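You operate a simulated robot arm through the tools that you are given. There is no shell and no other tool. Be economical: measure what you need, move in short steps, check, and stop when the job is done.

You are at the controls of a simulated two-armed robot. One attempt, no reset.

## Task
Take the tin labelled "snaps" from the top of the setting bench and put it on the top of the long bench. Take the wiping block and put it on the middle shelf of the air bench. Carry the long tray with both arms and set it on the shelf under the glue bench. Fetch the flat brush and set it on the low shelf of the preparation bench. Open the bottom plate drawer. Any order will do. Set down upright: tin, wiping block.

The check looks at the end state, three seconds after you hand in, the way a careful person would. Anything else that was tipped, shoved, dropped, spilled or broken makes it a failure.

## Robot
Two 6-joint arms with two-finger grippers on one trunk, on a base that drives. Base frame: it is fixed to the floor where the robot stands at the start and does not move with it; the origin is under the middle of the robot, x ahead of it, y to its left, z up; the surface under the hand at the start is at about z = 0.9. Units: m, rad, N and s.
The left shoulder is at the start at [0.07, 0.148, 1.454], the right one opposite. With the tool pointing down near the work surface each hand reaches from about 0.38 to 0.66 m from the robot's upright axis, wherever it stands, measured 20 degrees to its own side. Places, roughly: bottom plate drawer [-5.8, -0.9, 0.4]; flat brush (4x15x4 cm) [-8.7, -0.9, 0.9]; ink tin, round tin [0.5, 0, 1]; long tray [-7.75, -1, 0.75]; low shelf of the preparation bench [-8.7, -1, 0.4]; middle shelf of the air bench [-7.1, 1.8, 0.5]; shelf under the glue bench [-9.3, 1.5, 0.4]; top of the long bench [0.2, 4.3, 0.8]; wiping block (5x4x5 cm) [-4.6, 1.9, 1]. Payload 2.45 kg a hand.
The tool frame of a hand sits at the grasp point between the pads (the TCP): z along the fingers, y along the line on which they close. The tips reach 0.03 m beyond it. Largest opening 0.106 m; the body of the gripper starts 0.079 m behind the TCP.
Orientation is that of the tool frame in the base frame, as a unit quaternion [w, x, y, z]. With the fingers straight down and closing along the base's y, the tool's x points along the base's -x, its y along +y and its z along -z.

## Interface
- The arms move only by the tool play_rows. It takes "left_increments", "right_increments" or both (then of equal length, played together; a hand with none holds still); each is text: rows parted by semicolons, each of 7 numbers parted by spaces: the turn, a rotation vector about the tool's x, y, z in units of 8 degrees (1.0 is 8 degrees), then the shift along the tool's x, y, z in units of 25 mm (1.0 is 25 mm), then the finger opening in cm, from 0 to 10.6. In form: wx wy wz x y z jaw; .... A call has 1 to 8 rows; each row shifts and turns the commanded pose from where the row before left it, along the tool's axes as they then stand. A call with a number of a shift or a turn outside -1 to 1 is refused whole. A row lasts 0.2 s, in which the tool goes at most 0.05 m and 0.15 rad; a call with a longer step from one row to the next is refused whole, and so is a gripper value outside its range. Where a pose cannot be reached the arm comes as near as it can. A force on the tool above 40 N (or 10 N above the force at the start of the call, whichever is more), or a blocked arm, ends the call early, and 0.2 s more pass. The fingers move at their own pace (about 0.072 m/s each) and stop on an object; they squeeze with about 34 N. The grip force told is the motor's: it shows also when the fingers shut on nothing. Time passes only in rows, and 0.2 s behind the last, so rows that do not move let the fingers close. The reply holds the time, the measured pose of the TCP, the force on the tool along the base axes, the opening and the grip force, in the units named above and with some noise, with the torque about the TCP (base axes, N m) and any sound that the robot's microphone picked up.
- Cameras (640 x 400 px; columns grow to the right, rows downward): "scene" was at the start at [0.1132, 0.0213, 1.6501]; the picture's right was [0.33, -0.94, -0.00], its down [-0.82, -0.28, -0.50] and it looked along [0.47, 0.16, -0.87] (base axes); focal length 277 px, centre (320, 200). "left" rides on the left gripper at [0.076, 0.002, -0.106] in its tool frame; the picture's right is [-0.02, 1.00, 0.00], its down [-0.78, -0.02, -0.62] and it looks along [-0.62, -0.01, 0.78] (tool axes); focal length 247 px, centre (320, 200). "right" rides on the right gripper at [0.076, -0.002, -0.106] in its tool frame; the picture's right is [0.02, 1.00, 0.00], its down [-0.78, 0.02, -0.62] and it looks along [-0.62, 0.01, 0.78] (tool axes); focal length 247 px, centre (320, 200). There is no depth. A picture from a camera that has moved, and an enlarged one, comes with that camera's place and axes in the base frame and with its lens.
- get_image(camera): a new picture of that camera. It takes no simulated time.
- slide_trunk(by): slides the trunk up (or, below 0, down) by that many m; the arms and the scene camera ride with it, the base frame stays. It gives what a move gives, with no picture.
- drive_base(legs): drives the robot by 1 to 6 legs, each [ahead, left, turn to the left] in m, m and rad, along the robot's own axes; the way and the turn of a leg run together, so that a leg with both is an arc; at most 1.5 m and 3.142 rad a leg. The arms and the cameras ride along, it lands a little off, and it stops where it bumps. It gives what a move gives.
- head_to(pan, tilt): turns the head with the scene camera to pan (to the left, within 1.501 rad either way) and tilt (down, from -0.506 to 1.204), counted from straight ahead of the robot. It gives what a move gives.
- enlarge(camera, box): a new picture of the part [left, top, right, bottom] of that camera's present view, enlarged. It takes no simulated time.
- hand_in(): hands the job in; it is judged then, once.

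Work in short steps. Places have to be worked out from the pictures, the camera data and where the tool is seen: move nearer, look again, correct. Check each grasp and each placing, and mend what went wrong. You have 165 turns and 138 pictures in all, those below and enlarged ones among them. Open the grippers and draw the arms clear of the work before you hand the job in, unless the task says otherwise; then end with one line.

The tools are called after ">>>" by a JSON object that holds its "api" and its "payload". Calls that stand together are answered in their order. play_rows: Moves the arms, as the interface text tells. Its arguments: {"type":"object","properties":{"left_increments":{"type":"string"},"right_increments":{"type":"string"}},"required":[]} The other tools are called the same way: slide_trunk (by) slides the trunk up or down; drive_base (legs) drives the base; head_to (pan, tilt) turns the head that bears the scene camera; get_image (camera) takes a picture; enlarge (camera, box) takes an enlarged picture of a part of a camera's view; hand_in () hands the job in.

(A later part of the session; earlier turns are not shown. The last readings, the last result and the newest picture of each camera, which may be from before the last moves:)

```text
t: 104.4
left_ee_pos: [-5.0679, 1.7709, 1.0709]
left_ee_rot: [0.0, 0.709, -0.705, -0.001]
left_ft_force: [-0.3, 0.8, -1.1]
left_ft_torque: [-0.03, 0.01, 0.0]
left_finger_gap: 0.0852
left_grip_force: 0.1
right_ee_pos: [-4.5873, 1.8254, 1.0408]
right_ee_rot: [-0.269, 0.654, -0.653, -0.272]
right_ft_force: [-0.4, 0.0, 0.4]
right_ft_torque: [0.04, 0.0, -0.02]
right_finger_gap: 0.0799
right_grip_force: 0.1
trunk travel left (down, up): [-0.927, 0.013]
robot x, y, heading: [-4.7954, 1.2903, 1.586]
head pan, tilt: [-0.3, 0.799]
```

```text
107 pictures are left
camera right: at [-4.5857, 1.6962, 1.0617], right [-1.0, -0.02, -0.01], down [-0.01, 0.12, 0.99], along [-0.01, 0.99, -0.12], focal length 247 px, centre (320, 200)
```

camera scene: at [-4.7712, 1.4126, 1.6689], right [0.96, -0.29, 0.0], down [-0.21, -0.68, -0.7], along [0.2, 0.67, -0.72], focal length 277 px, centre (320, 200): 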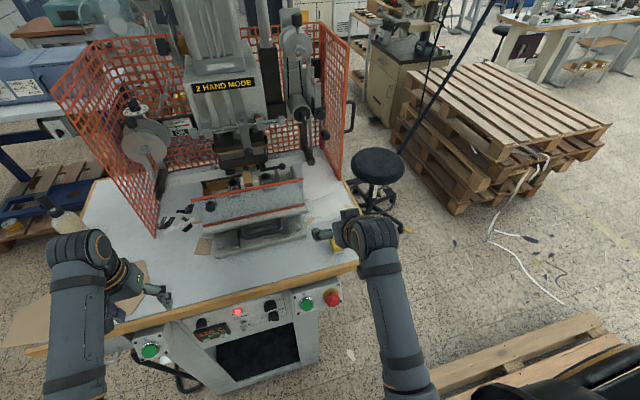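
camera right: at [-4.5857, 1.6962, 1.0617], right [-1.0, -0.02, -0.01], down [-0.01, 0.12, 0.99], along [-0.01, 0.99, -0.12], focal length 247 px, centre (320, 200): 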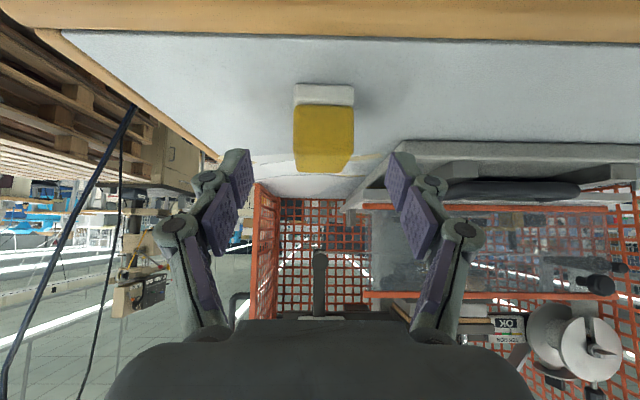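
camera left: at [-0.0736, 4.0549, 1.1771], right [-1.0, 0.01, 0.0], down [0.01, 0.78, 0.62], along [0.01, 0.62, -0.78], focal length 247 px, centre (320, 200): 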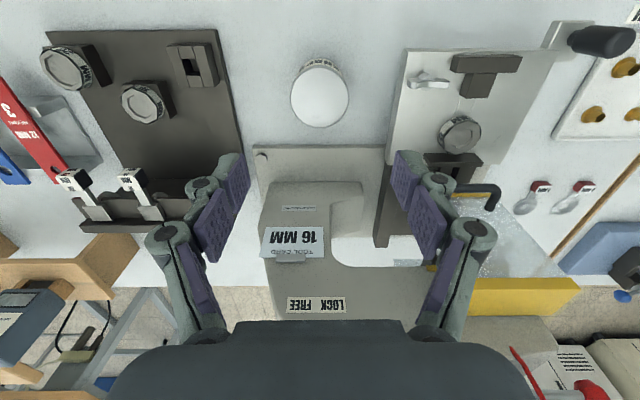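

Block front face y ≈ 1.861, table z ≈ 0.959. I finish the approach to TCP ≈ (1.885, 0.998) and close.

>>> {"api": "play_rows", "payload": {"right_increments": "0 0 0 -0.16 0 0.97 8;0 0 0 -0.16 0 0.97 8;0 0 0 -0.16 0 0.97 8;0 0 0 0 0 0 3;0 0 0 0 0 0 3;0 0 0 0 0 0 3;0 0 0 0 0 0 3"}}

>>> {"api": "get_image", "payload": {"camera": "right"}}

```text
t: 105.8
left_ee_pos: [-5.0691, 1.7692, 1.0717]
left_ee_rot: [-0.001, 0.709, -0.705, -0.001]
left_ft_force: [0.1, 0.5, -0.5]
left_ft_torque: [-0.06, 0.04, 0.04]
left_finger_gap: 0.0851
left_grip_force: 0.0
right_ee_pos: [-4.5871, 1.8882, 1.0089]
right_ee_rot: [-0.278, 0.651, -0.649, -0.279]
right_ft_force: [1.7, -9.4, 21.8]
right_ft_torque: [-0.54, -0.07, 0.02]
right_finger_gap: 0.0332
right_grip_force: 37.5
trunk travel left (down, up): [-0.927, 0.013]
robot x, y, heading: [-4.7947, 1.2901, 1.578]
head pan, tilt: [-0.3, 0.799]
stopped in row 6 (right hand): the force on the tool passed its limit at 53 N (the readings are from after the stop); the commanded pose is now the measured one
```

```text
106 pictures are left
camera right: at [-4.5858, 1.7574, 1.0256], right [-1.0, -0.01, -0.02], down [-0.02, 0.09, 1.0], along [-0.01, 1.0, -0.09], focal length 247 px, centre (320, 200)
```

right: 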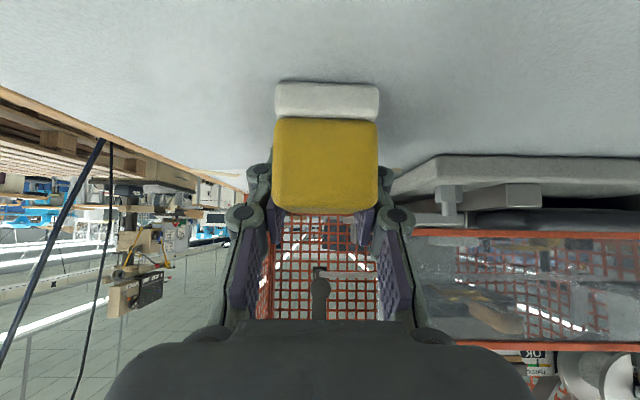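

Gripped (gap 3.3 cm) but pressing on the table with ~20 N. I lift slowly straight up and look.

>>> {"api": "play_rows", "payload": {"right_increments": "0 0 0 -0.2 0 -0.2 3;0 0 0 -0.3 0 -0.3 3;0 0 0 -0.5 0 -0.5 3;0 0 0 -0.6 0 -0.6 3;0 0 0 -0.6 0 -0.6 3"}}

>>> {"api": "get_image", "payload": {"camera": "right"}}

>>> {"api": "enlarge", "payload": {"camera": "scene", "box": [280, 180, 420, 290]}}

```text
t: 107.0
left_ee_pos: [-5.0688, 1.7704, 1.0725]
left_ee_rot: [-0.001, 0.709, -0.705, 0.0]
left_ft_force: [0.0, 0.0, -0.5]
left_ft_torque: [0.02, 0.03, 0.04]
left_finger_gap: 0.0849
left_grip_force: 0.1
right_ee_pos: [-4.5862, 1.8859, 1.0832]
right_ee_rot: [-0.274, 0.652, -0.651, -0.275]
right_ft_force: [-0.1, 0.0, -0.6]
right_ft_torque: [-0.01, -0.02, 0.0]
right_finger_gap: 0.0327
right_grip_force: 34.2
trunk travel left (down, up): [-0.927, 0.013]
robot x, y, heading: [-4.795, 1.2888, 1.577]
head pan, tilt: [-0.3, 0.799]
```

```text
105 pictures are left
camera right: at [-4.5853, 1.7552, 1.1009], right [-1.0, -0.02, -0.02], down [-0.02, 0.1, 0.99], along [-0.01, 0.99, -0.1], focal length 247 px, centre (320, 200)
```

right: 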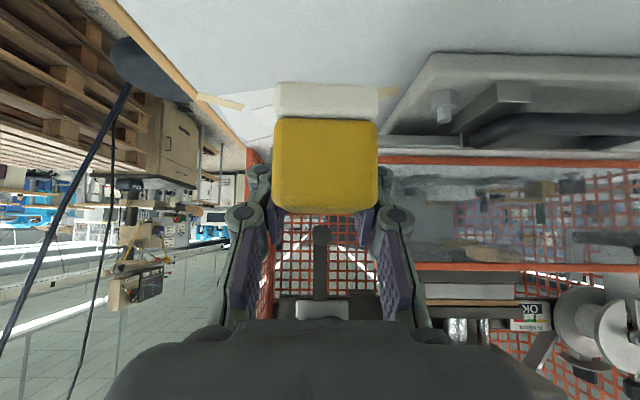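

```text
3.64 times, centred on (350, 235) of scene
camera zoom: at [-4.7713, 1.4163, 1.6685], right [0.96, -0.29, 0.0], down [-0.21, -0.69, -0.7], along [0.2, 0.67, -0.72], focal length 1007 px, centre (211, 73)
```

zoom: 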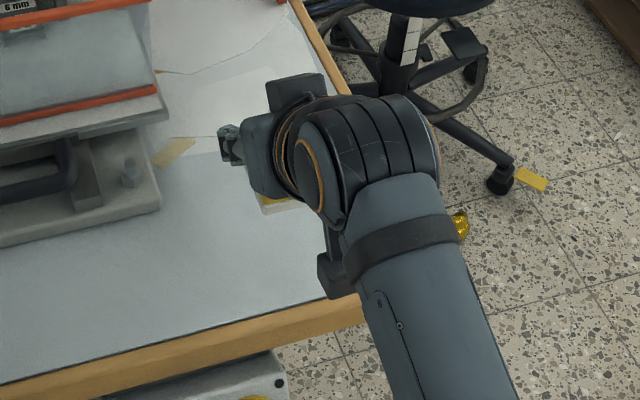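

Block is held upright at 46° pitch. I back out, turn to face -x and look at the air bench.

>>> {"api": "drive_base", "payload": {"legs": [[-0.75, 0, 0], [0, 0, 1.571], [0.5, 0, 0]]}}

>>> {"api": "head_to", "payload": {"pan": -0.6, "tilt": 0.6}}

>>> {"api": "get_image", "payload": {"camera": "scene"}}

```text
t: 117.5
left_ee_pos: [-5.8007, 0.2951, 1.0738]
left_ee_rot: [-0.001, 1.0, -0.019, -0.002]
left_ft_force: [-0.1, 0.0, 0.3]
left_ft_torque: [-0.01, -0.02, -0.03]
left_finger_gap: 0.0847
left_grip_force: 0.1
right_ee_pos: [-5.8942, 0.782, 1.0831]
right_ee_rot: [-0.008, 0.921, -0.02, -0.389]
right_ft_force: [0.1, 0.4, -0.4]
right_ft_torque: [0.0, -0.01, 0.03]
right_finger_gap: 0.0324
right_grip_force: 34.2
trunk travel left (down, up): [-0.927, 0.013]
robot x, y, heading: [-5.3114, 0.5487, 3.105]
head pan, tilt: [-0.3, 0.799]
```

```text
t: 118.3
left_ee_pos: [-5.8031, 0.2951, 1.0713]
left_ee_rot: [-0.001, 1.0, -0.02, -0.001]
left_ft_force: [-1.1, -1.1, 0.3]
left_ft_torque: [-0.04, 0.01, 0.01]
left_finger_gap: 0.0847
left_grip_force: 0.1
right_ee_pos: [-5.897, 0.7822, 1.0821]
right_ee_rot: [-0.008, 0.921, -0.02, -0.388]
right_ft_force: [-0.5, 0.5, -0.7]
right_ft_torque: [-0.01, 0.03, 0.01]
right_finger_gap: 0.0326
right_grip_force: 34.0
trunk travel left (down, up): [-0.927, 0.013]
robot x, y, heading: [-5.3066, 0.5422, 3.101]
head pan, tilt: [-0.6, 0.6]
```

```text
103 pictures are left
camera scene: at [-5.4316, 0.6022, 1.6853], right [0.6, 0.8, 0.0], down [0.45, -0.34, -0.82], along [-0.66, 0.49, -0.57], focal length 277 px, centre (320, 200)
```

scene: 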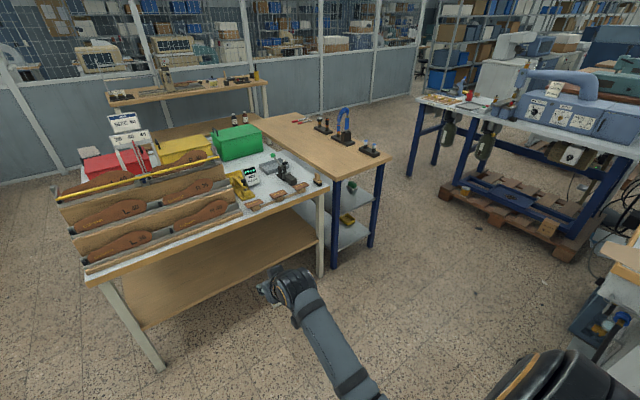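

The air bench (blue legs) has its open east end at x ≈ -6.56, y 1.56–2.0, top at ≈ 0.81. I drive to face that end.

>>> {"api": "drive_base", "payload": {"legs": [[0, 0, 0.04], [0.5, 0, 0], [0, -1.05, 0]]}}

>>> {"api": "head_to", "payload": {"pan": -0.2, "tilt": 0.9}}

>>> {"api": "get_image", "payload": {"camera": "scene"}}

>>> {"api": "get_image", "payload": {"camera": "right"}}

```text
t: 126.7
left_ee_pos: [-6.304, 1.3205, 1.0721]
left_ee_rot: [0.0, 1.0, 0.005, -0.001]
left_ft_force: [-0.3, -0.7, -0.2]
left_ft_torque: [-0.02, -0.02, 0.01]
left_finger_gap: 0.0851
left_grip_force: 0.1
right_ee_pos: [-6.4218, 1.801, 1.0823]
right_ee_rot: [0.001, 0.922, 0.002, -0.388]
right_ft_force: [1.1, -0.6, 0.0]
right_ft_torque: [0.01, 0.01, -0.01]
right_finger_gap: 0.0327
right_grip_force: 33.8
trunk travel left (down, up): [-0.927, 0.013]
robot x, y, heading: [-5.8257, 1.5996, -3.133]
head pan, tilt: [-0.6, 0.6]
```

```text
t: 127.6
left_ee_pos: [-6.3044, 1.3197, 1.0703]
left_ee_rot: [-0.001, 1.0, 0.006, -0.001]
left_ft_force: [1.0, 1.0, -0.8]
left_ft_torque: [-0.01, -0.02, -0.03]
left_finger_gap: 0.085
left_grip_force: 0.0
right_ee_pos: [-6.4217, 1.8023, 1.0817]
right_ee_rot: [0.001, 0.921, 0.003, -0.389]
right_ft_force: [-0.9, 0.3, -0.6]
right_ft_torque: [0.01, 0.03, -0.01]
right_finger_gap: 0.0325
right_grip_force: 33.4
trunk travel left (down, up): [-0.927, 0.013]
robot x, y, heading: [-5.8241, 1.5975, -3.133]
head pan, tilt: [-0.201, 0.901]
```

```text
102 pictures are left
camera scene: at [-5.9493, 1.6099, 1.6607], right [0.19, 0.98, 0.0], down [0.77, -0.15, -0.62], along [-0.61, 0.12, -0.78], focal length 277 px, centre (320, 200)
```

scene: 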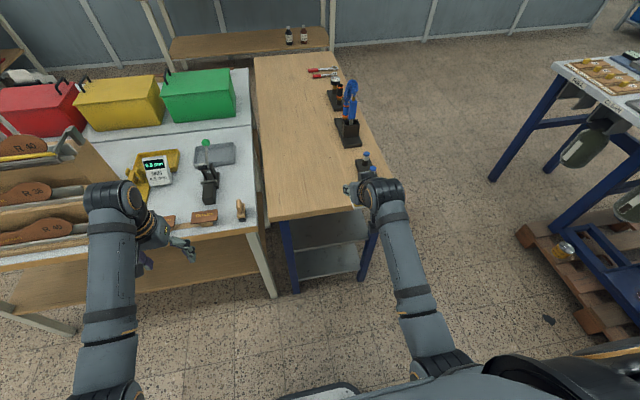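

```text
101 pictures are left
camera right: at [-6.293, 1.8033, 1.1006], right [0.02, -1.0, -0.01], down [-0.1, -0.02, 0.99], along [-0.99, -0.02, -0.1], focal length 247 px, centre (320, 200)
```

right: 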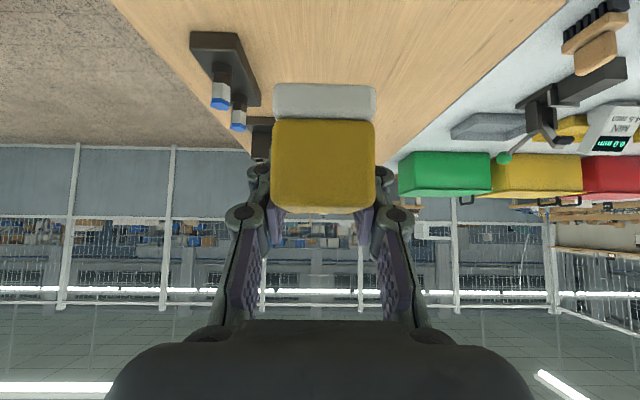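

I back up 0.1 m and slide the trunk down 0.45 m to look into the middle shelf from its end.

>>> {"api": "drive_base", "payload": {"legs": [[-0.1, 0, 0]]}}

>>> {"api": "slide_trunk", "payload": {"by": -0.45}}

>>> {"api": "head_to", "payload": {"pan": -0.2, "tilt": 0.6}}

>>> {"api": "get_image", "payload": {"camera": "right"}}

>>> {"api": "get_image", "payload": {"camera": "scene"}}

```text
t: 128.7
left_ee_pos: [-6.2073, 1.3218, 1.0692]
left_ee_rot: [-0.001, 1.0, 0.005, 0.0]
left_ft_force: [-0.2, 0.2, 0.7]
left_ft_torque: [-0.03, -0.04, -0.06]
left_finger_gap: 0.0851
left_grip_force: 0.0
right_ee_pos: [-6.3245, 1.8026, 1.0814]
right_ee_rot: [0.001, 0.922, 0.003, -0.388]
right_ft_force: [-1.3, -0.5, -0.7]
right_ft_torque: [0.01, -0.01, 0.04]
right_finger_gap: 0.0326
right_grip_force: 34.0
trunk travel left (down, up): [-0.927, 0.013]
robot x, y, heading: [-5.7251, 1.596, -3.132]
head pan, tilt: [-0.201, 0.901]
```

```text
refused: -0.45 is not a number from -0.4 to 0.4
```

```text
t: 129.5
left_ee_pos: [-6.2031, 1.3198, 1.0724]
left_ee_rot: [-0.001, 1.0, 0.005, -0.002]
left_ft_force: [0.3, -0.4, -0.4]
left_ft_torque: [0.03, -0.01, 0.01]
left_finger_gap: 0.0851
left_grip_force: 0.0
right_ee_pos: [-6.3194, 1.8037, 1.0835]
right_ee_rot: [0.001, 0.921, 0.003, -0.39]
right_ft_force: [0.6, 0.7, 0.6]
right_ft_torque: [0.02, 0.05, -0.02]
right_finger_gap: 0.0326
right_grip_force: 34.1
trunk travel left (down, up): [-0.927, 0.013]
robot x, y, heading: [-5.7257, 1.5988, -3.133]
head pan, tilt: [-0.201, 0.6]
```

```text
100 pictures are left
camera right: at [-6.1908, 1.8042, 1.1015], right [0.02, -1.0, -0.02], down [-0.1, -0.02, 0.99], along [-0.99, -0.02, -0.1], focal length 247 px, centre (320, 200)
```

right: 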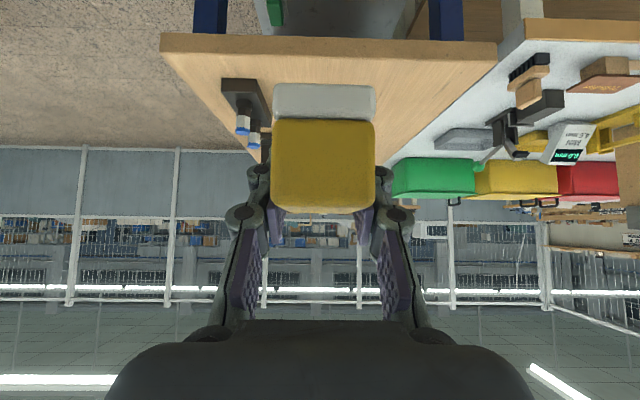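

```text
99 pictures are left
camera scene: at [-5.8586, 1.613, 1.6856], right [0.19, 0.98, 0.0], down [0.55, -0.11, -0.83], along [-0.81, 0.16, -0.56], focal length 277 px, centre (320, 200)
```

scene: 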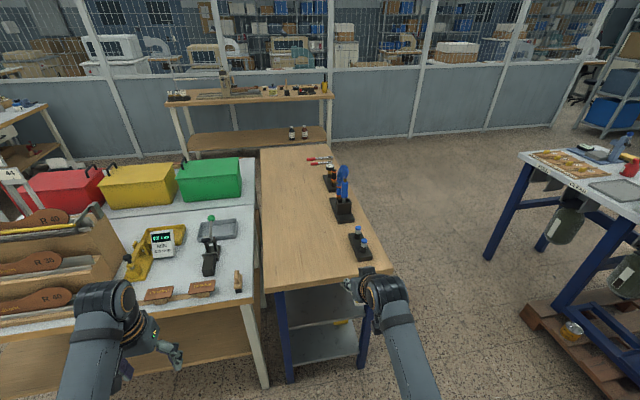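

Limit is 0.4 per slide; I slide down 0.4 and look.

>>> {"api": "slide_trunk", "payload": {"by": -0.4}}

>>> {"api": "get_image", "payload": {"camera": "right"}}

>>> {"api": "get_image", "payload": {"camera": "scene"}}

```text
t: 133.3
left_ee_pos: [-6.2036, 1.3214, 0.6729]
left_ee_rot: [-0.001, 1.0, 0.004, -0.001]
left_ft_force: [0.0, -0.2, 0.1]
left_ft_torque: [-0.02, -0.01, 0.01]
left_finger_gap: 0.0851
left_grip_force: 0.1
right_ee_pos: [-6.3218, 1.8015, 0.6823]
right_ee_rot: [0.001, 0.921, 0.003, -0.388]
right_ft_force: [-0.5, -0.3, -0.8]
right_ft_torque: [-0.02, 0.0, 0.01]
right_finger_gap: 0.0327
right_grip_force: 33.7
trunk travel left (down, up): [-0.527, 0.413]
robot x, y, heading: [-5.7225, 1.5954, -3.131]
head pan, tilt: [-0.201, 0.6]
```

```text
98 pictures are left
camera right: at [-6.1922, 1.8042, 0.7008], right [0.02, -1.0, -0.02], down [-0.1, -0.02, 0.99], along [-0.99, -0.02, -0.1], focal length 247 px, centre (320, 200)
```

right: 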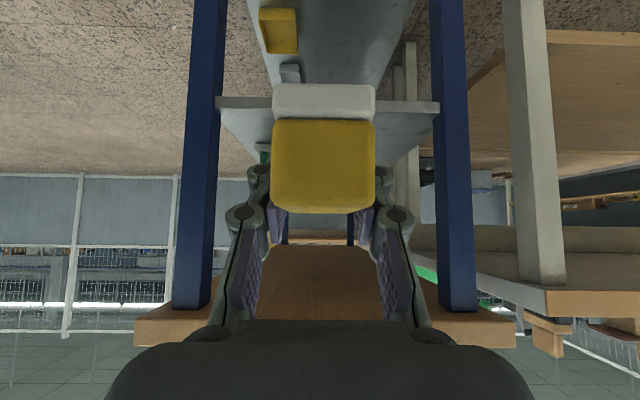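

```text
97 pictures are left
camera scene: at [-5.861, 1.613, 1.2855], right [0.19, 0.98, 0.0], down [0.55, -0.11, -0.82], along [-0.81, 0.16, -0.57], focal length 277 px, centre (320, 200)
```

scene: 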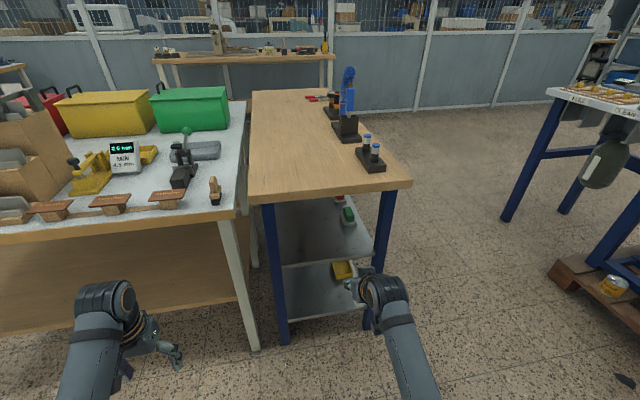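

Shelf edge z ≈ 0.51, opening y 1.62–1.96. I lower to z ≈ 0.62, shift to y ≈ 1.77, and drive 0.22 forward so the block is at the edge.

>>> {"api": "play_rows", "payload": {"right_increments": "0 0 0 0.57 0.4 0.57 3;0 0 0 0.57 0.4 0.57 3;0 0 0 0.56 0.4 0.56 3"}}

>>> {"api": "drive_base", "payload": {"legs": [[0.22, 0, 0]]}}

>>> {"api": "get_image", "payload": {"camera": "right"}}

>>> {"api": "get_image", "payload": {"camera": "scene"}}

```text
t: 134.1
left_ee_pos: [-6.2049, 1.3208, 0.6714]
left_ee_rot: [0.0, 1.0, 0.006, -0.001]
left_ft_force: [-0.1, -0.4, -0.5]
left_ft_torque: [0.02, 0.03, 0.03]
left_finger_gap: 0.0852
left_grip_force: 0.1
right_ee_pos: [-6.3208, 1.7725, 0.6228]
right_ee_rot: [0.001, 0.921, 0.002, -0.388]
right_ft_force: [0.5, -0.5, -0.4]
right_ft_torque: [-0.04, 0.02, 0.01]
right_finger_gap: 0.0324
right_grip_force: 33.9
trunk travel left (down, up): [-0.527, 0.413]
robot x, y, heading: [-5.7246, 1.5966, -3.136]
head pan, tilt: [-0.201, 0.6]
```

```text
t: 135.8
left_ee_pos: [-6.4251, 1.319, 0.6708]
left_ee_rot: [-0.001, 1.0, 0.005, -0.001]
left_ft_force: [-0.3, -0.8, 0.2]
left_ft_torque: [0.03, 0.01, 0.02]
left_finger_gap: 0.0849
left_grip_force: 0.1
right_ee_pos: [-6.541, 1.7715, 0.6209]
right_ee_rot: [0.001, 0.922, 0.002, -0.388]
right_ft_force: [-0.1, 0.1, -0.9]
right_ft_torque: [0.0, -0.01, 0.02]
right_finger_gap: 0.0326
right_grip_force: 34.0
trunk travel left (down, up): [-0.527, 0.413]
robot x, y, heading: [-5.9408, 1.5942, -3.133]
head pan, tilt: [-0.201, 0.6]
```

```text
96 pictures are left
camera right: at [-6.4122, 1.7732, 0.6397], right [0.02, -1.0, -0.02], down [-0.1, -0.02, 0.99], along [-0.99, -0.02, -0.1], focal length 247 px, centre (320, 200)
```

right: 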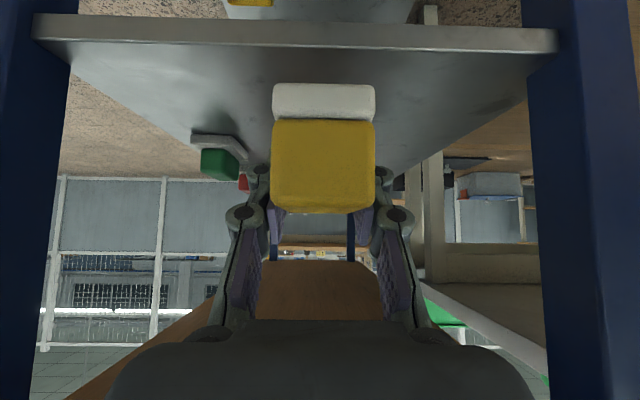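

```text
95 pictures are left
camera scene: at [-6.0821, 1.611, 1.2853], right [0.19, 0.98, 0.0], down [0.56, -0.11, -0.82], along [-0.81, 0.16, -0.57], focal length 277 px, centre (320, 200)
```

scene: 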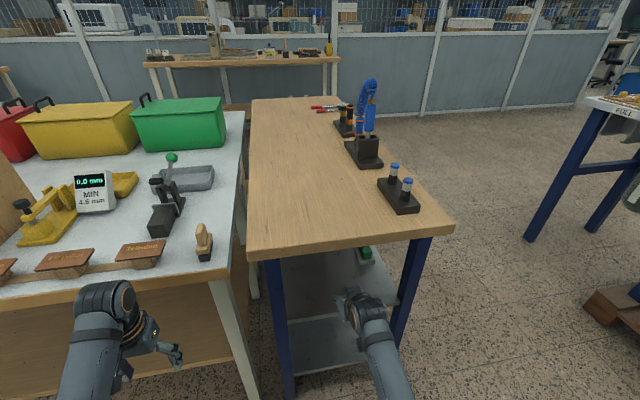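

All clear; I advance 0.10 m into the shelf, then lower 4 cm.

>>> {"api": "play_rows", "payload": {"right_increments": "0 0 0 -0.71 0 0.71 3;0 0 0 -0.71 0 0.71 3;0 0 0 -0.71 0 0.71 3;0 0 0 -0.7 0 0.7 3;0 0 0 0.57 0 0.57 3;0 0 0 0.56 0 0.56 3"}}

>>> {"api": "get_image", "payload": {"camera": "right"}}

```text
t: 137.2
left_ee_pos: [-6.4239, 1.3207, 0.6714]
left_ee_rot: [-0.001, 1.0, 0.004, 0.0]
left_ft_force: [0.8, -0.7, 0.0]
left_ft_torque: [-0.04, 0.02, -0.02]
left_finger_gap: 0.0851
left_grip_force: 0.0
right_ee_pos: [-6.6403, 1.7712, 0.5818]
right_ee_rot: [0.0, 0.921, 0.002, -0.388]
right_ft_force: [-0.1, 0.8, -0.1]
right_ft_torque: [0.0, 0.04, 0.0]
right_finger_gap: 0.0327
right_grip_force: 34.1
trunk travel left (down, up): [-0.527, 0.413]
robot x, y, heading: [-5.9455, 1.5924, -3.132]
head pan, tilt: [-0.201, 0.6]
```

```text
94 pictures are left
camera right: at [-6.513, 1.7726, 0.6007], right [0.02, -1.0, -0.02], down [-0.1, -0.02, 0.99], along [-0.99, -0.02, -0.1], focal length 247 px, centre (320, 200)
```

right: 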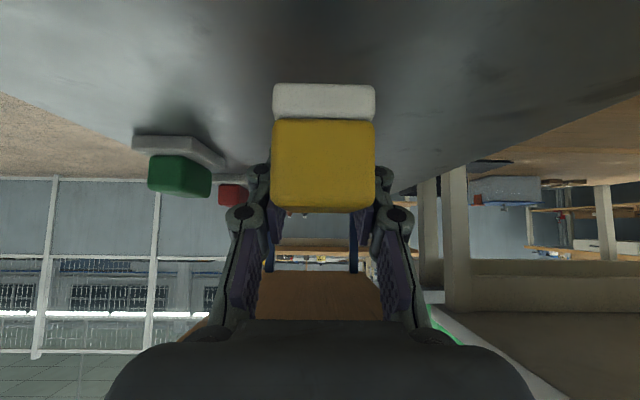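

Near the shelf. I lower in fine steps watching the force.

>>> {"api": "play_rows", "payload": {"right_increments": "0 0 0 0.15 0 0.15 3;0 0 0 0.15 0 0.15 3;0 0 0 0.1 0 0.1 3;0 0 0 0.1 0 0.1 3"}}

```text
t: 138.2
left_ee_pos: [-6.4238, 1.3202, 0.6715]
left_ee_rot: [-0.001, 1.0, 0.004, -0.001]
left_ft_force: [-0.2, 0.1, -0.6]
left_ft_torque: [0.03, 0.05, -0.01]
left_finger_gap: 0.0848
left_grip_force: 0.1
right_ee_pos: [-6.6408, 1.7721, 0.5654]
right_ee_rot: [0.001, 0.921, 0.002, -0.389]
right_ft_force: [0.3, -1.2, -1.0]
right_ft_torque: [-0.01, -0.02, -0.01]
right_finger_gap: 0.0328
right_grip_force: 33.9
trunk travel left (down, up): [-0.527, 0.413]
robot x, y, heading: [-5.9424, 1.5979, -3.133]
head pan, tilt: [-0.201, 0.6]
```

>>> {"api": "play_rows", "payload": {"right_increments": "0 0 0 0.1 0 0.1 3;0 0 0 0.1 0 0.1 3;0 0 0 0.1 0 0.1 3;0 0 0 0.1 0 0.1 3"}}

>>> {"api": "get_image", "payload": {"camera": "right"}}

```text
t: 139.2
left_ee_pos: [-6.4251, 1.3202, 0.6713]
left_ee_rot: [-0.001, 1.0, 0.004, -0.001]
left_ft_force: [0.8, -0.2, 0.5]
left_ft_torque: [0.02, -0.02, -0.02]
left_finger_gap: 0.0849
left_grip_force: 0.0
right_ee_pos: [-6.6422, 1.7716, 0.5502]
right_ee_rot: [0.0, 0.922, 0.001, -0.388]
right_ft_force: [-0.8, 0.3, -0.2]
right_ft_torque: [0.0, 0.0, -0.01]
right_finger_gap: 0.0325
right_grip_force: 34.4
trunk travel left (down, up): [-0.527, 0.413]
robot x, y, heading: [-5.9435, 1.5952, -3.128]
head pan, tilt: [-0.201, 0.6]
```

```text
93 pictures are left
camera right: at [-6.5131, 1.773, 0.5693], right [0.02, -1.0, -0.02], down [-0.1, -0.02, 0.99], along [-0.99, -0.02, -0.1], focal length 247 px, centre (320, 200)
```

right: 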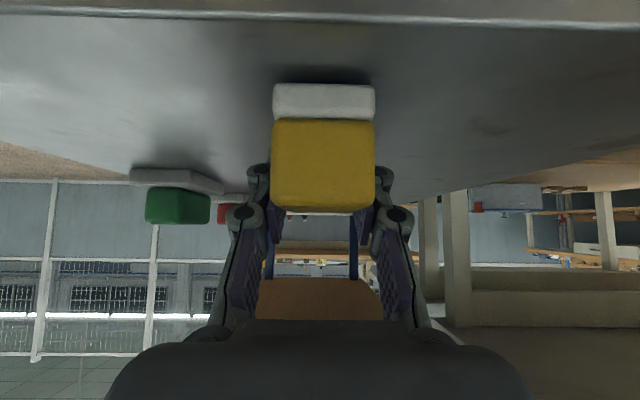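

>>> {"api": "play_rows", "payload": {"right_increments": "0 0 0 0.08 0 0.08 3;0 0 0 0.08 0 0.08 3;0 0 0 0.05 0 0.05 3"}}

```text
t: 140.0
left_ee_pos: [-6.4215, 1.3204, 0.6738]
left_ee_rot: [-0.001, 1.0, 0.004, -0.002]
left_ft_force: [0.9, -0.1, 0.1]
left_ft_torque: [-0.01, 0.01, 0.02]
left_finger_gap: 0.0851
left_grip_force: 0.1
right_ee_pos: [-6.6416, 1.7723, 0.5489]
right_ee_rot: [0.001, 0.92, 0.0, -0.392]
right_ft_force: [1.4, 0.2, 17.9]
right_ft_torque: [-0.01, -0.51, -0.01]
right_finger_gap: 0.0325
right_grip_force: 34.2
trunk travel left (down, up): [-0.527, 0.413]
robot x, y, heading: [-5.9456, 1.5958, -3.129]
head pan, tilt: [-0.201, 0.6]
```

Contact at 18 N. I ease, open to 6 cm and withdraw back along the tool axis.

>>> {"api": "play_rows", "payload": {"right_increments": "0 0 0 -0.08 0 -0.08 3;0 0 0 0 0 0 6;0 0 0 0 0 0 6;0 0 0 0.4 0 -0.5 6;0 0 0 0.5 0 -0.8 6;0 0 0 0.5 0 -0.8 6;0 0 0 0.5 0 -0.8 6;0 0 0 0.3 0 -0.8 6"}}

>>> {"api": "get_image", "payload": {"camera": "right"}}

```text
t: 141.8
left_ee_pos: [-6.4238, 1.3215, 0.6722]
left_ee_rot: [-0.001, 1.0, 0.004, -0.001]
left_ft_force: [0.7, -0.1, -0.3]
left_ft_torque: [0.0, -0.01, 0.03]
left_finger_gap: 0.0852
left_grip_force: 0.1
right_ee_pos: [-6.5349, 1.7709, 0.5718]
right_ee_rot: [0.0, 0.921, 0.001, -0.389]
right_ft_force: [-0.3, -0.6, 0.3]
right_ft_torque: [0.0, 0.01, 0.0]
right_finger_gap: 0.06
right_grip_force: 0.0
trunk travel left (down, up): [-0.527, 0.413]
robot x, y, heading: [-5.9454, 1.5935, -3.128]
head pan, tilt: [-0.201, 0.6]
```

```text
92 pictures are left
camera right: at [-6.4071, 1.7726, 0.5912], right [0.02, -1.0, -0.02], down [-0.1, -0.02, 0.99], along [-0.99, -0.02, -0.1], focal length 247 px, centre (320, 200)
```

right: 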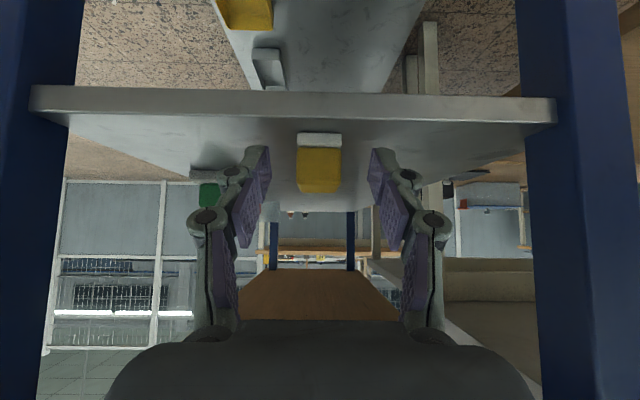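

The block stands upright on the middle shelf. Next the plate drawer: I back off, raise the trunk, strafe to y ≈ 0.3, and turn to face -y.

>>> {"api": "drive_base", "payload": {"legs": [[-0.25, 0, 0], [0, 1.25, 0], [0, 0, 1.56]]}}

>>> {"api": "head_to", "payload": {"pan": 0, "tilt": 0.5}}

>>> {"api": "get_image", "payload": {"camera": "scene"}}

```text
t: 153.2
left_ee_pos: [-5.4362, -0.1388, 0.6716]
left_ee_rot: [0.001, 0.721, 0.693, -0.001]
left_ft_force: [0.2, -0.3, -0.1]
left_ft_torque: [0.0, 0.0, 0.01]
left_finger_gap: 0.0851
left_grip_force: 0.1
right_ee_pos: [-5.8916, -0.2296, 0.5724]
right_ee_rot: [0.269, 0.666, 0.637, -0.281]
right_ft_force: [0.0, 0.3, -0.1]
right_ft_torque: [0.0, 0.01, 0.02]
right_finger_gap: 0.0602
right_grip_force: 0.1
trunk travel left (down, up): [-0.527, 0.413]
robot x, y, heading: [-5.6885, 0.3549, -1.612]
head pan, tilt: [-0.201, 0.6]
```

```text
t: 154.0
left_ee_pos: [-5.4353, -0.1401, 0.6728]
left_ee_rot: [0.0, 0.72, 0.694, -0.002]
left_ft_force: [0.2, 0.2, 0.5]
left_ft_torque: [0.01, -0.02, 0.02]
left_finger_gap: 0.0852
left_grip_force: 0.1
right_ee_pos: [-5.8911, -0.2304, 0.5723]
right_ee_rot: [0.268, 0.667, 0.637, -0.281]
right_ft_force: [0.0, 0.0, -0.8]
right_ft_torque: [0.0, 0.01, -0.04]
right_finger_gap: 0.06
right_grip_force: 0.1
trunk travel left (down, up): [-0.527, 0.413]
robot x, y, heading: [-5.6916, 0.3543, -1.61]
head pan, tilt: [0.0, 0.499]
```

```text
91 pictures are left
camera scene: at [-5.6927, 0.2114, 1.2945], right [-1.0, 0.04, 0.0], down [0.02, 0.48, -0.88], along [-0.04, -0.88, -0.48], focal length 277 px, centre (320, 200)
```

scene: 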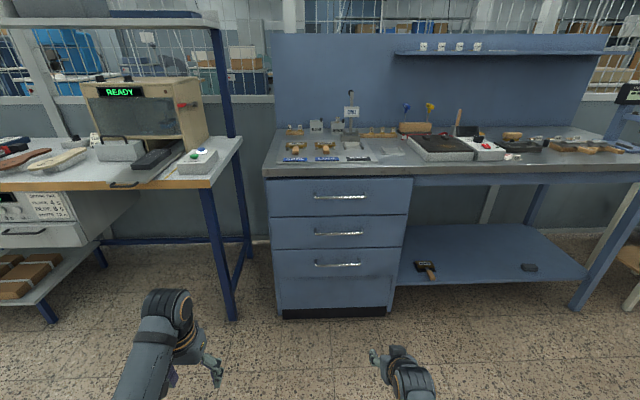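

The plate bench's pedestal has three drawers; bottom handle at about (-5.82, -0.82, 0.38). I enlarge it.

>>> {"api": "enlarge", "payload": {"camera": "scene", "box": [260, 160, 420, 320]}}

```text
2.50 times, centred on (340, 240) of scene
camera zoom: at [-5.6927, 0.2114, 1.2945], right [-1.0, 0.04, 0.0], down [0.02, 0.48, -0.88], along [-0.04, -0.88, -0.48], focal length 692 px, centre (270, 100)
```

zoom: 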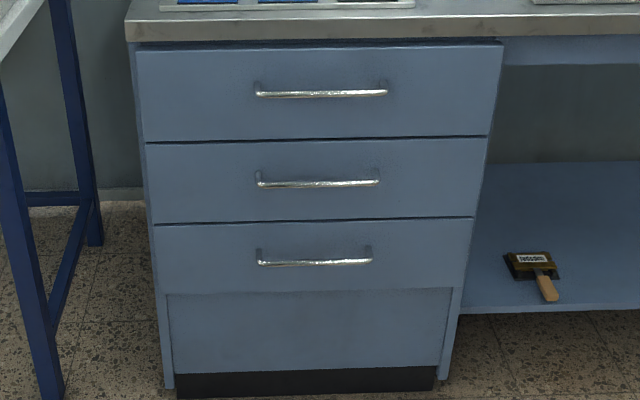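

The bottom drawer is the third with a bar handle. I lower the trunk 0.2 m, and turn the right hand to horizontal with fingers closing vertically.

>>> {"api": "drive_base", "payload": {"legs": [[0, 0, 0.04]]}}

>>> {"api": "slide_trunk", "payload": {"by": -0.2}}

>>> {"api": "play_rows", "payload": {"right_increments": "0 -0.92 0 0 0 0 6;0 -0.92 0 0 0 0 6;0 -0.92 0 0 0 0 6;0 -0.92 0 0 0 0 6;0 -0.92 0 0 0 0 6;0 -0.92 0 0 0 0 6"}}

>>> {"api": "play_rows", "payload": {"right_increments": "0 0 1 0 0 0 6;0 0 1 0 0 0 6;0 0 1 0 0 0 6;0 0 1 0 0 0 6;0 0 1 0 0 0 6;0 0 1 0 0 0 6"}}

>>> {"api": "play_rows", "payload": {"right_increments": "0 0 1 0 0 0 6;0 0 1 0 0 0 6;0 0 1 0 0 0 6;0 0 1 0 0 0 6;0 0 1 0 0 0 6;0 0 0.25 0 0 0 6"}}

>>> {"api": "get_image", "payload": {"camera": "right"}}

```text
t: 154.8
left_ee_pos: [-5.4162, -0.1295, 0.6717]
left_ee_rot: [0.0, 0.707, 0.707, -0.001]
left_ft_force: [-0.4, -0.8, -0.4]
left_ft_torque: [-0.02, 0.03, -0.01]
left_finger_gap: 0.085
left_grip_force: 0.1
right_ee_pos: [-5.8686, -0.2389, 0.5737]
right_ee_rot: [0.274, 0.653, 0.65, -0.276]
right_ft_force: [-0.6, 0.0, -0.5]
right_ft_torque: [-0.02, 0.05, 0.01]
right_finger_gap: 0.06
right_grip_force: 0.0
trunk travel left (down, up): [-0.527, 0.413]
robot x, y, heading: [-5.6853, 0.3561, -1.574]
head pan, tilt: [0.0, 0.499]
```

```text
t: 156.9
left_ee_pos: [-5.4172, -0.1293, 0.4718]
left_ee_rot: [0.0, 0.707, 0.707, -0.001]
left_ft_force: [0.2, 0.7, -0.2]
left_ft_torque: [-0.03, 0.04, 0.01]
left_finger_gap: 0.0849
left_grip_force: 0.0
right_ee_pos: [-5.869, -0.2373, 0.3727]
right_ee_rot: [0.274, 0.654, 0.65, -0.275]
right_ft_force: [-0.3, -0.1, 0.0]
right_ft_torque: [-0.06, 0.03, 0.02]
right_finger_gap: 0.0601
right_grip_force: 0.1
trunk travel left (down, up): [-0.327, 0.613]
robot x, y, heading: [-5.689, 0.3517, -1.572]
head pan, tilt: [0.0, 0.499]
```

```text
t: 158.3
left_ee_pos: [-5.4151, -0.1311, 0.4707]
left_ee_rot: [0.0, 0.707, 0.707, -0.001]
left_ft_force: [-0.4, -0.5, -0.1]
left_ft_torque: [0.0, 0.0, -0.04]
left_finger_gap: 0.085
left_grip_force: 0.2
right_ee_pos: [-5.8692, -0.2381, 0.3728]
right_ee_rot: [0.498, 0.502, 0.499, -0.501]
right_ft_force: [0.1, 0.1, 0.0]
right_ft_torque: [-0.02, -0.01, 0.01]
right_finger_gap: 0.06
right_grip_force: 0.2
right hand out of reach, approached as far as the arm can: row 4
trunk travel left (down, up): [-0.327, 0.613]
robot x, y, heading: [-5.685, 0.3534, -1.576]
head pan, tilt: [0.0, 0.499]
```

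```text
t: 159.7
left_ee_pos: [-5.4169, -0.1293, 0.4716]
left_ee_rot: [0.001, 0.707, 0.708, -0.001]
left_ft_force: [0.2, 1.0, 0.0]
left_ft_torque: [0.01, 0.02, 0.02]
left_finger_gap: 0.085
left_grip_force: 0.0
right_ee_pos: [-5.8688, -0.2358, 0.372]
right_ee_rot: [0.659, 0.662, 0.25, -0.253]
right_ft_force: [0.0, -0.7, -0.8]
right_ft_torque: [0.0, 0.02, -0.02]
right_finger_gap: 0.0598
right_grip_force: 0.0
trunk travel left (down, up): [-0.327, 0.613]
robot x, y, heading: [-5.685, 0.3517, -1.569]
head pan, tilt: [0.0, 0.499]
```

```text
t: 161.1
left_ee_pos: [-5.4173, -0.13, 0.4722]
left_ee_rot: [0.0, 0.707, 0.708, -0.001]
left_ft_force: [-0.4, -0.3, -0.2]
left_ft_torque: [-0.01, -0.01, -0.02]
left_finger_gap: 0.0853
left_grip_force: 0.1
right_ee_pos: [-5.8682, -0.2364, 0.3726]
right_ee_rot: [0.707, 0.707, -0.002, -0.001]
right_ft_force: [0.3, -0.1, 0.5]
right_ft_torque: [0.02, 0.0, 0.01]
right_finger_gap: 0.0601
right_grip_force: 0.1
trunk travel left (down, up): [-0.327, 0.613]
robot x, y, heading: [-5.6858, 0.349, -1.573]
head pan, tilt: [0.0, 0.499]
```

```text
89 pictures are left
camera right: at [-5.7915, -0.1318, 0.3701], right [0.02, 0.0, 1.0], down [-0.78, 0.63, 0.02], along [-0.63, -0.78, 0.01], focal length 247 px, centre (320, 200)
```

right: 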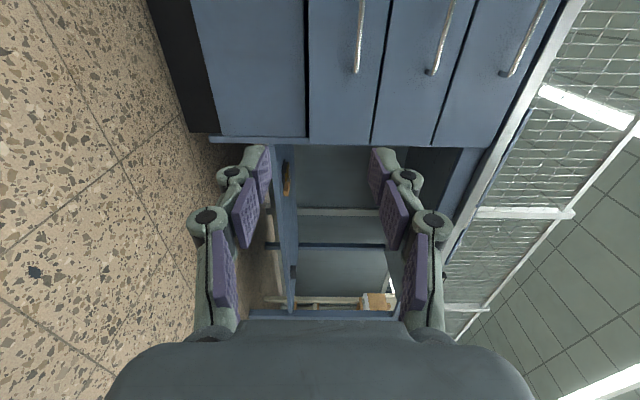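

The handle is at y ≈ -0.724, z ≈ 0.4525, x from -5.91 to -5.715. I raise and centre the right hand, and drive 0.33 ahead.

>>> {"api": "play_rows", "payload": {"right_increments": "0 0 0 0.5 0.8 0 6;0 0 0 0.5 0.8 0 6;0 0 0 0.5 0.8 0 6;0 0 0 0.5 0.8 0 6"}}

>>> {"api": "drive_base", "payload": {"legs": [[0.33, 0, 0]]}}

>>> {"api": "get_image", "payload": {"camera": "right"}}

>>> {"api": "head_to", "payload": {"pan": -0.15, "tilt": 0.6}}

>>> {"api": "get_image", "payload": {"camera": "scene"}}

```text
t: 162.1
left_ee_pos: [-5.4164, -0.1298, 0.4721]
left_ee_rot: [0.0, 0.707, 0.707, -0.001]
left_ft_force: [-0.6, 0.1, 0.4]
left_ft_torque: [0.03, 0.0, -0.01]
left_finger_gap: 0.0852
left_grip_force: 0.0
right_ee_pos: [-5.8264, -0.2437, 0.4557]
right_ee_rot: [0.71, 0.704, 0.008, -0.011]
right_ft_force: [0.1, 0.0, 0.3]
right_ft_torque: [-0.01, 0.01, 0.02]
right_finger_gap: 0.0599
right_grip_force: 0.1
trunk travel left (down, up): [-0.327, 0.613]
robot x, y, heading: [-5.6865, 0.3549, -1.571]
head pan, tilt: [0.0, 0.499]
```

```text
t: 164.3
left_ee_pos: [-5.4129, -0.4607, 0.471]
left_ee_rot: [0.0, 0.705, 0.709, 0.0]
left_ft_force: [0.2, -0.5, -0.1]
left_ft_torque: [0.0, -0.02, -0.01]
left_finger_gap: 0.0851
left_grip_force: 0.1
right_ee_pos: [-5.8224, -0.5711, 0.449]
right_ee_rot: [0.707, 0.707, 0.009, -0.009]
right_ft_force: [-0.4, -0.8, 0.2]
right_ft_torque: [-0.04, 0.01, 0.01]
right_finger_gap: 0.0603
right_grip_force: 0.0
trunk travel left (down, up): [-0.327, 0.613]
robot x, y, heading: [-5.6867, 0.0206, -1.567]
head pan, tilt: [0.0, 0.499]
```

```text
88 pictures are left
camera right: at [-5.7474, -0.4658, 0.445], right [0.05, 0.0, 1.0], down [-0.78, 0.62, 0.04], along [-0.62, -0.78, 0.03], focal length 247 px, centre (320, 200)
```

right: 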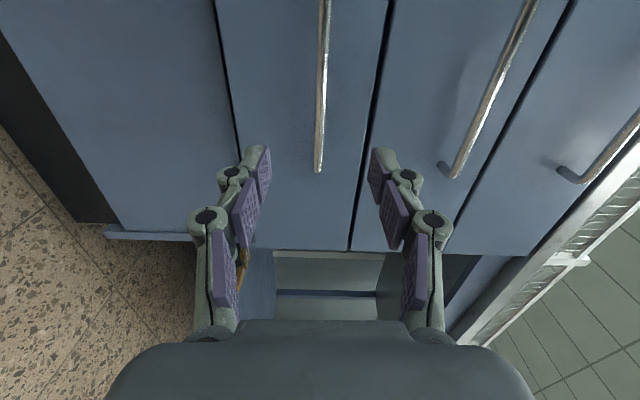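

```text
t: 165.0
left_ee_pos: [-5.4131, -0.4603, 0.4706]
left_ee_rot: [0.0, 0.705, 0.709, -0.001]
left_ft_force: [-0.1, -0.1, -0.5]
left_ft_torque: [0.01, 0.01, -0.02]
left_finger_gap: 0.0849
left_grip_force: 0.1
right_ee_pos: [-5.8249, -0.5731, 0.4492]
right_ee_rot: [0.707, 0.707, 0.01, -0.01]
right_ft_force: [0.3, -0.2, 0.6]
right_ft_torque: [-0.02, 0.03, -0.01]
right_finger_gap: 0.0599
right_grip_force: 0.1
trunk travel left (down, up): [-0.327, 0.613]
robot x, y, heading: [-5.6875, 0.0239, -1.566]
head pan, tilt: [-0.15, 0.6]
```

```text
87 pictures are left
camera scene: at [-5.6989, -0.1172, 1.0855], right [-0.99, 0.14, 0.0], down [0.08, 0.56, -0.83], along [-0.12, -0.82, -0.56], focal length 277 px, centre (320, 200)
```

scene: 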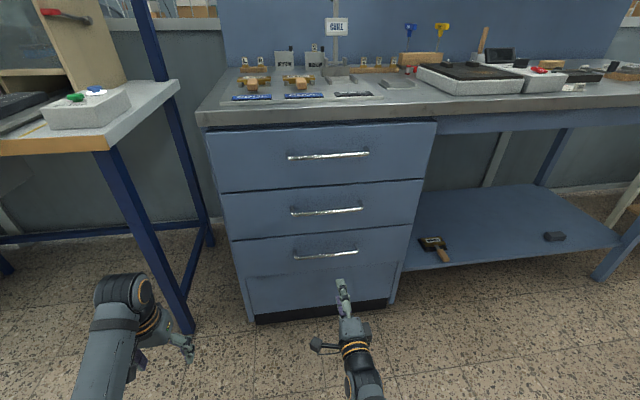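

The bar is at y ≈ -0.734, z ≈ 0.449, in line with the hand. I drive 0.07 and advance the arm the rest, then grip.

>>> {"api": "drive_base", "payload": {"legs": [[0.07, 0, 0]]}}

>>> {"api": "play_rows", "payload": {"right_increments": "0 0 0 0 0 0.8 6;0 0 0 0 0 0.8 6;0 0 0 0 0 0.8 6;0 0 0 0 0 0.6 6"}}

>>> {"api": "get_image", "payload": {"camera": "right"}}

```text
t: 166.0
left_ee_pos: [-5.4126, -0.531, 0.4713]
left_ee_rot: [0.0, 0.705, 0.709, -0.001]
left_ft_force: [0.7, -1.0, -0.7]
left_ft_torque: [0.04, 0.03, -0.02]
left_finger_gap: 0.085
left_grip_force: 0.0
right_ee_pos: [-5.8237, -0.6416, 0.4493]
right_ee_rot: [0.706, 0.708, 0.011, -0.009]
right_ft_force: [-0.9, -0.1, -0.9]
right_ft_torque: [-0.04, 0.0, -0.03]
right_finger_gap: 0.06
right_grip_force: 0.0
trunk travel left (down, up): [-0.327, 0.613]
robot x, y, heading: [-5.6883, -0.0482, -1.568]
head pan, tilt: [-0.15, 0.6]
```

```text
t: 167.0
left_ee_pos: [-5.4132, -0.5309, 0.4724]
left_ee_rot: [0.0, 0.705, 0.709, -0.001]
left_ft_force: [0.4, 0.0, 0.1]
left_ft_torque: [0.0, 0.01, 0.01]
left_finger_gap: 0.0853
left_grip_force: 0.0
right_ee_pos: [-5.8222, -0.7172, 0.4493]
right_ee_rot: [0.706, 0.708, 0.011, -0.009]
right_ft_force: [0.6, -0.2, 0.4]
right_ft_torque: [-0.01, -0.01, -0.01]
right_finger_gap: 0.0604
right_grip_force: 0.0
trunk travel left (down, up): [-0.327, 0.613]
robot x, y, heading: [-5.6857, -0.0473, -1.568]
head pan, tilt: [-0.15, 0.6]
```

```text
86 pictures are left
camera right: at [-5.7478, -0.6111, 0.4447], right [0.05, 0.0, 1.0], down [-0.78, 0.62, 0.04], along [-0.62, -0.78, 0.03], focal length 247 px, centre (320, 200)
```

right: 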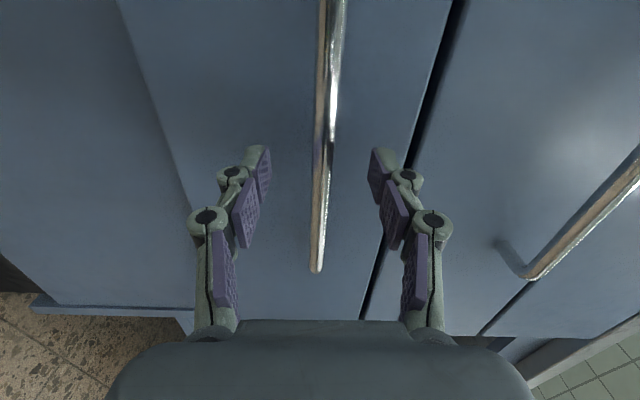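

The bar lies between the fingers; I close.

>>> {"api": "play_rows", "payload": {"right_increments": "0 0 0 0 0 0 0.3;0 0 0 0 0 0 0.3;0 0 0 0 0 0 0.3;0 0 0 0 0 0 0.3;0 0 0 0 0 0 0.3"}}

>>> {"api": "get_image", "payload": {"camera": "right"}}

```text
t: 168.2
left_ee_pos: [-5.4138, -0.5305, 0.4712]
left_ee_rot: [0.0, 0.705, 0.709, -0.001]
left_ft_force: [-0.2, -1.1, 0.5]
left_ft_torque: [-0.02, -0.01, 0.01]
left_finger_gap: 0.0849
left_grip_force: 0.1
right_ee_pos: [-5.8231, -0.7171, 0.4498]
right_ee_rot: [0.707, 0.707, 0.009, -0.009]
right_ft_force: [-0.9, -1.3, 2.1]
right_ft_torque: [-0.02, -0.86, -0.13]
right_finger_gap: 0.0111
right_grip_force: 37.7
trunk travel left (down, up): [-0.327, 0.613]
robot x, y, heading: [-5.6885, -0.0519, -1.572]
head pan, tilt: [-0.15, 0.6]
```

```text
85 pictures are left
camera right: at [-5.7477, -0.6111, 0.4454], right [0.05, 0.0, 1.0], down [-0.78, 0.62, 0.04], along [-0.62, -0.78, 0.03], focal length 247 px, centre (320, 200)
```

right: 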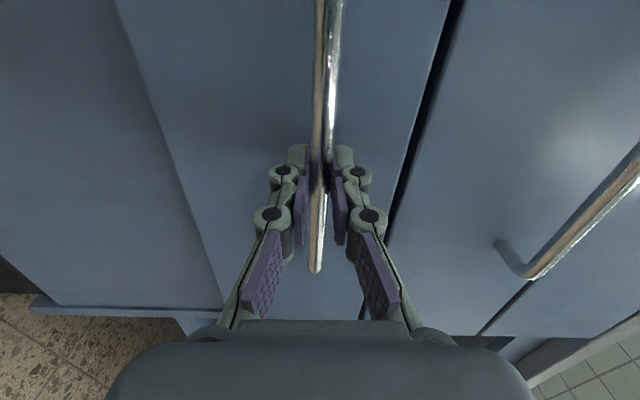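

Gripped on the bar (gap 1.1 cm). I pull by driving slowly back 0.15 m and check.

>>> {"api": "drive_base", "payload": {"legs": [[-0.15, 0, 0]]}}

>>> {"api": "get_image", "payload": {"camera": "scene"}}

```text
t: 169.6
left_ee_pos: [-5.4144, -0.3824, 0.4707]
left_ee_rot: [0.0, 0.707, 0.708, -0.002]
left_ft_force: [0.2, -0.2, 0.4]
left_ft_torque: [0.0, 0.03, 0.01]
left_finger_gap: 0.0849
left_grip_force: 0.0
right_ee_pos: [-5.8241, -0.567, 0.451]
right_ee_rot: [0.706, 0.708, 0.008, -0.01]
right_ft_force: [27.1, 1.2, 2.6]
right_ft_torque: [0.0, -0.87, 0.36]
right_finger_gap: 0.0111
right_grip_force: 38.4
trunk travel left (down, up): [-0.327, 0.613]
robot x, y, heading: [-5.6871, 0.1014, -1.569]
head pan, tilt: [-0.15, 0.6]
```

```text
84 pictures are left
camera scene: at [-5.6974, -0.0377, 1.0855], right [-0.99, 0.15, 0.0], down [0.08, 0.56, -0.83], along [-0.12, -0.82, -0.56], focal length 277 px, centre (320, 200)
```

scene: 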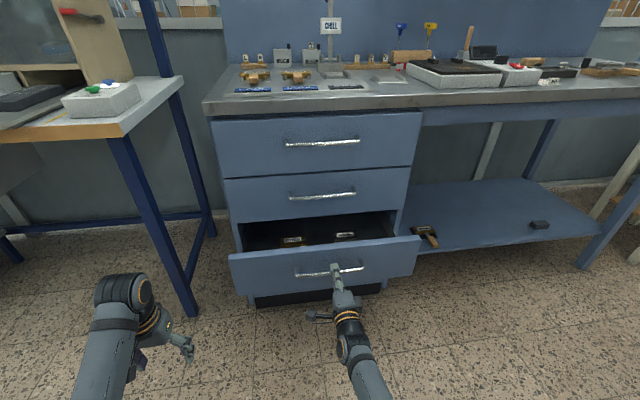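

The drawer is out 15 cm; I pull another 0.15.

>>> {"api": "drive_base", "payload": {"legs": [[-0.15, 0, 0]]}}

>>> {"api": "get_image", "payload": {"camera": "scene"}}

```text
t: 171.0
left_ee_pos: [-5.415, -0.232, 0.4707]
left_ee_rot: [0.001, 0.706, 0.708, -0.002]
left_ft_force: [0.3, -0.4, 0.6]
left_ft_torque: [0.0, 0.03, 0.01]
left_finger_gap: 0.0849
left_grip_force: 0.0
right_ee_pos: [-5.8235, -0.4181, 0.449]
right_ee_rot: [0.706, 0.708, 0.008, -0.01]
right_ft_force: [12.5, 0.1, 3.3]
right_ft_torque: [-0.02, -0.84, 0.36]
right_finger_gap: 0.0111
right_grip_force: 37.9
trunk travel left (down, up): [-0.327, 0.613]
robot x, y, heading: [-5.6874, 0.2469, -1.569]
head pan, tilt: [-0.15, 0.6]
```

```text
83 pictures are left
camera scene: at [-5.6985, 0.1124, 1.0856], right [-0.99, 0.15, 0.0], down [0.08, 0.56, -0.83], along [-0.12, -0.82, -0.56], focal length 277 px, centre (320, 200)
```

scene: 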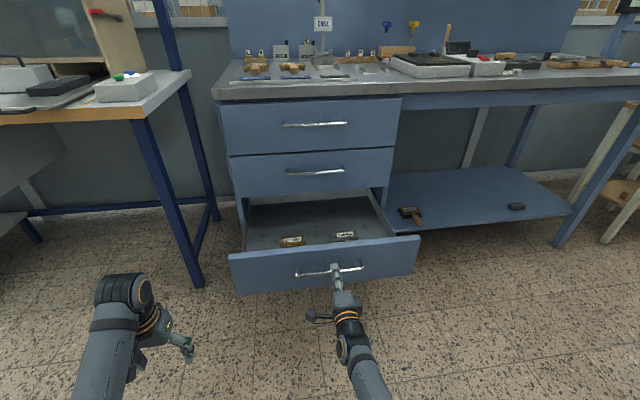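

Out 30 cm. I pull a last 5 cm gently, then release.

>>> {"api": "drive_base", "payload": {"legs": [[-0.05, 0, 0]]}}

>>> {"api": "play_rows", "payload": {"right_increments": "0 0 0 0 0 0 4;0 0 0 0 0 0 4;0 0 0 0 0 0 4;0 0 0 0 0 -0.8 4;0 0 0 0 0 -0.8 4;0 0 0 0 0 -0.8 4"}}

>>> {"api": "get_image", "payload": {"camera": "scene"}}

```text
t: 171.9
left_ee_pos: [-5.4154, -0.1826, 0.4721]
left_ee_rot: [0.001, 0.706, 0.708, -0.002]
left_ft_force: [-0.4, 0.5, -0.7]
left_ft_torque: [0.01, 0.0, -0.05]
left_finger_gap: 0.0849
left_grip_force: 0.0
right_ee_pos: [-5.8247, -0.3671, 0.4497]
right_ee_rot: [0.706, 0.708, 0.009, -0.01]
right_ft_force: [-0.6, -0.8, 0.7]
right_ft_torque: [0.03, -0.01, 0.01]
right_finger_gap: 0.0028
right_grip_force: 0.0
trunk travel left (down, up): [-0.327, 0.613]
robot x, y, heading: [-5.6886, 0.2934, -1.571]
head pan, tilt: [-0.15, 0.6]
```

```text
t: 173.3
left_ee_pos: [-5.4144, -0.1821, 0.472]
left_ee_rot: [0.001, 0.706, 0.708, 0.0]
left_ft_force: [0.0, -0.5, -0.5]
left_ft_torque: [-0.01, -0.02, -0.02]
left_finger_gap: 0.0851
left_grip_force: 0.1
right_ee_pos: [-5.8239, -0.3074, 0.4509]
right_ee_rot: [0.706, 0.708, 0.01, -0.009]
right_ft_force: [-0.8, -1.4, -0.7]
right_ft_torque: [0.02, -0.02, 0.0]
right_finger_gap: 0.0399
right_grip_force: 0.0
trunk travel left (down, up): [-0.327, 0.613]
robot x, y, heading: [-5.6858, 0.3019, -1.567]
head pan, tilt: [-0.15, 0.6]
```

```text
82 pictures are left
camera scene: at [-5.6992, 0.1621, 1.0855], right [-0.99, 0.15, 0.0], down [0.08, 0.56, -0.83], along [-0.12, -0.82, -0.56], focal length 277 px, centre (320, 200)
```

scene: 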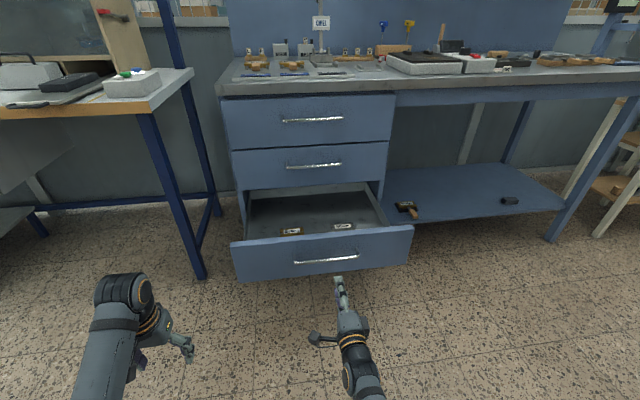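

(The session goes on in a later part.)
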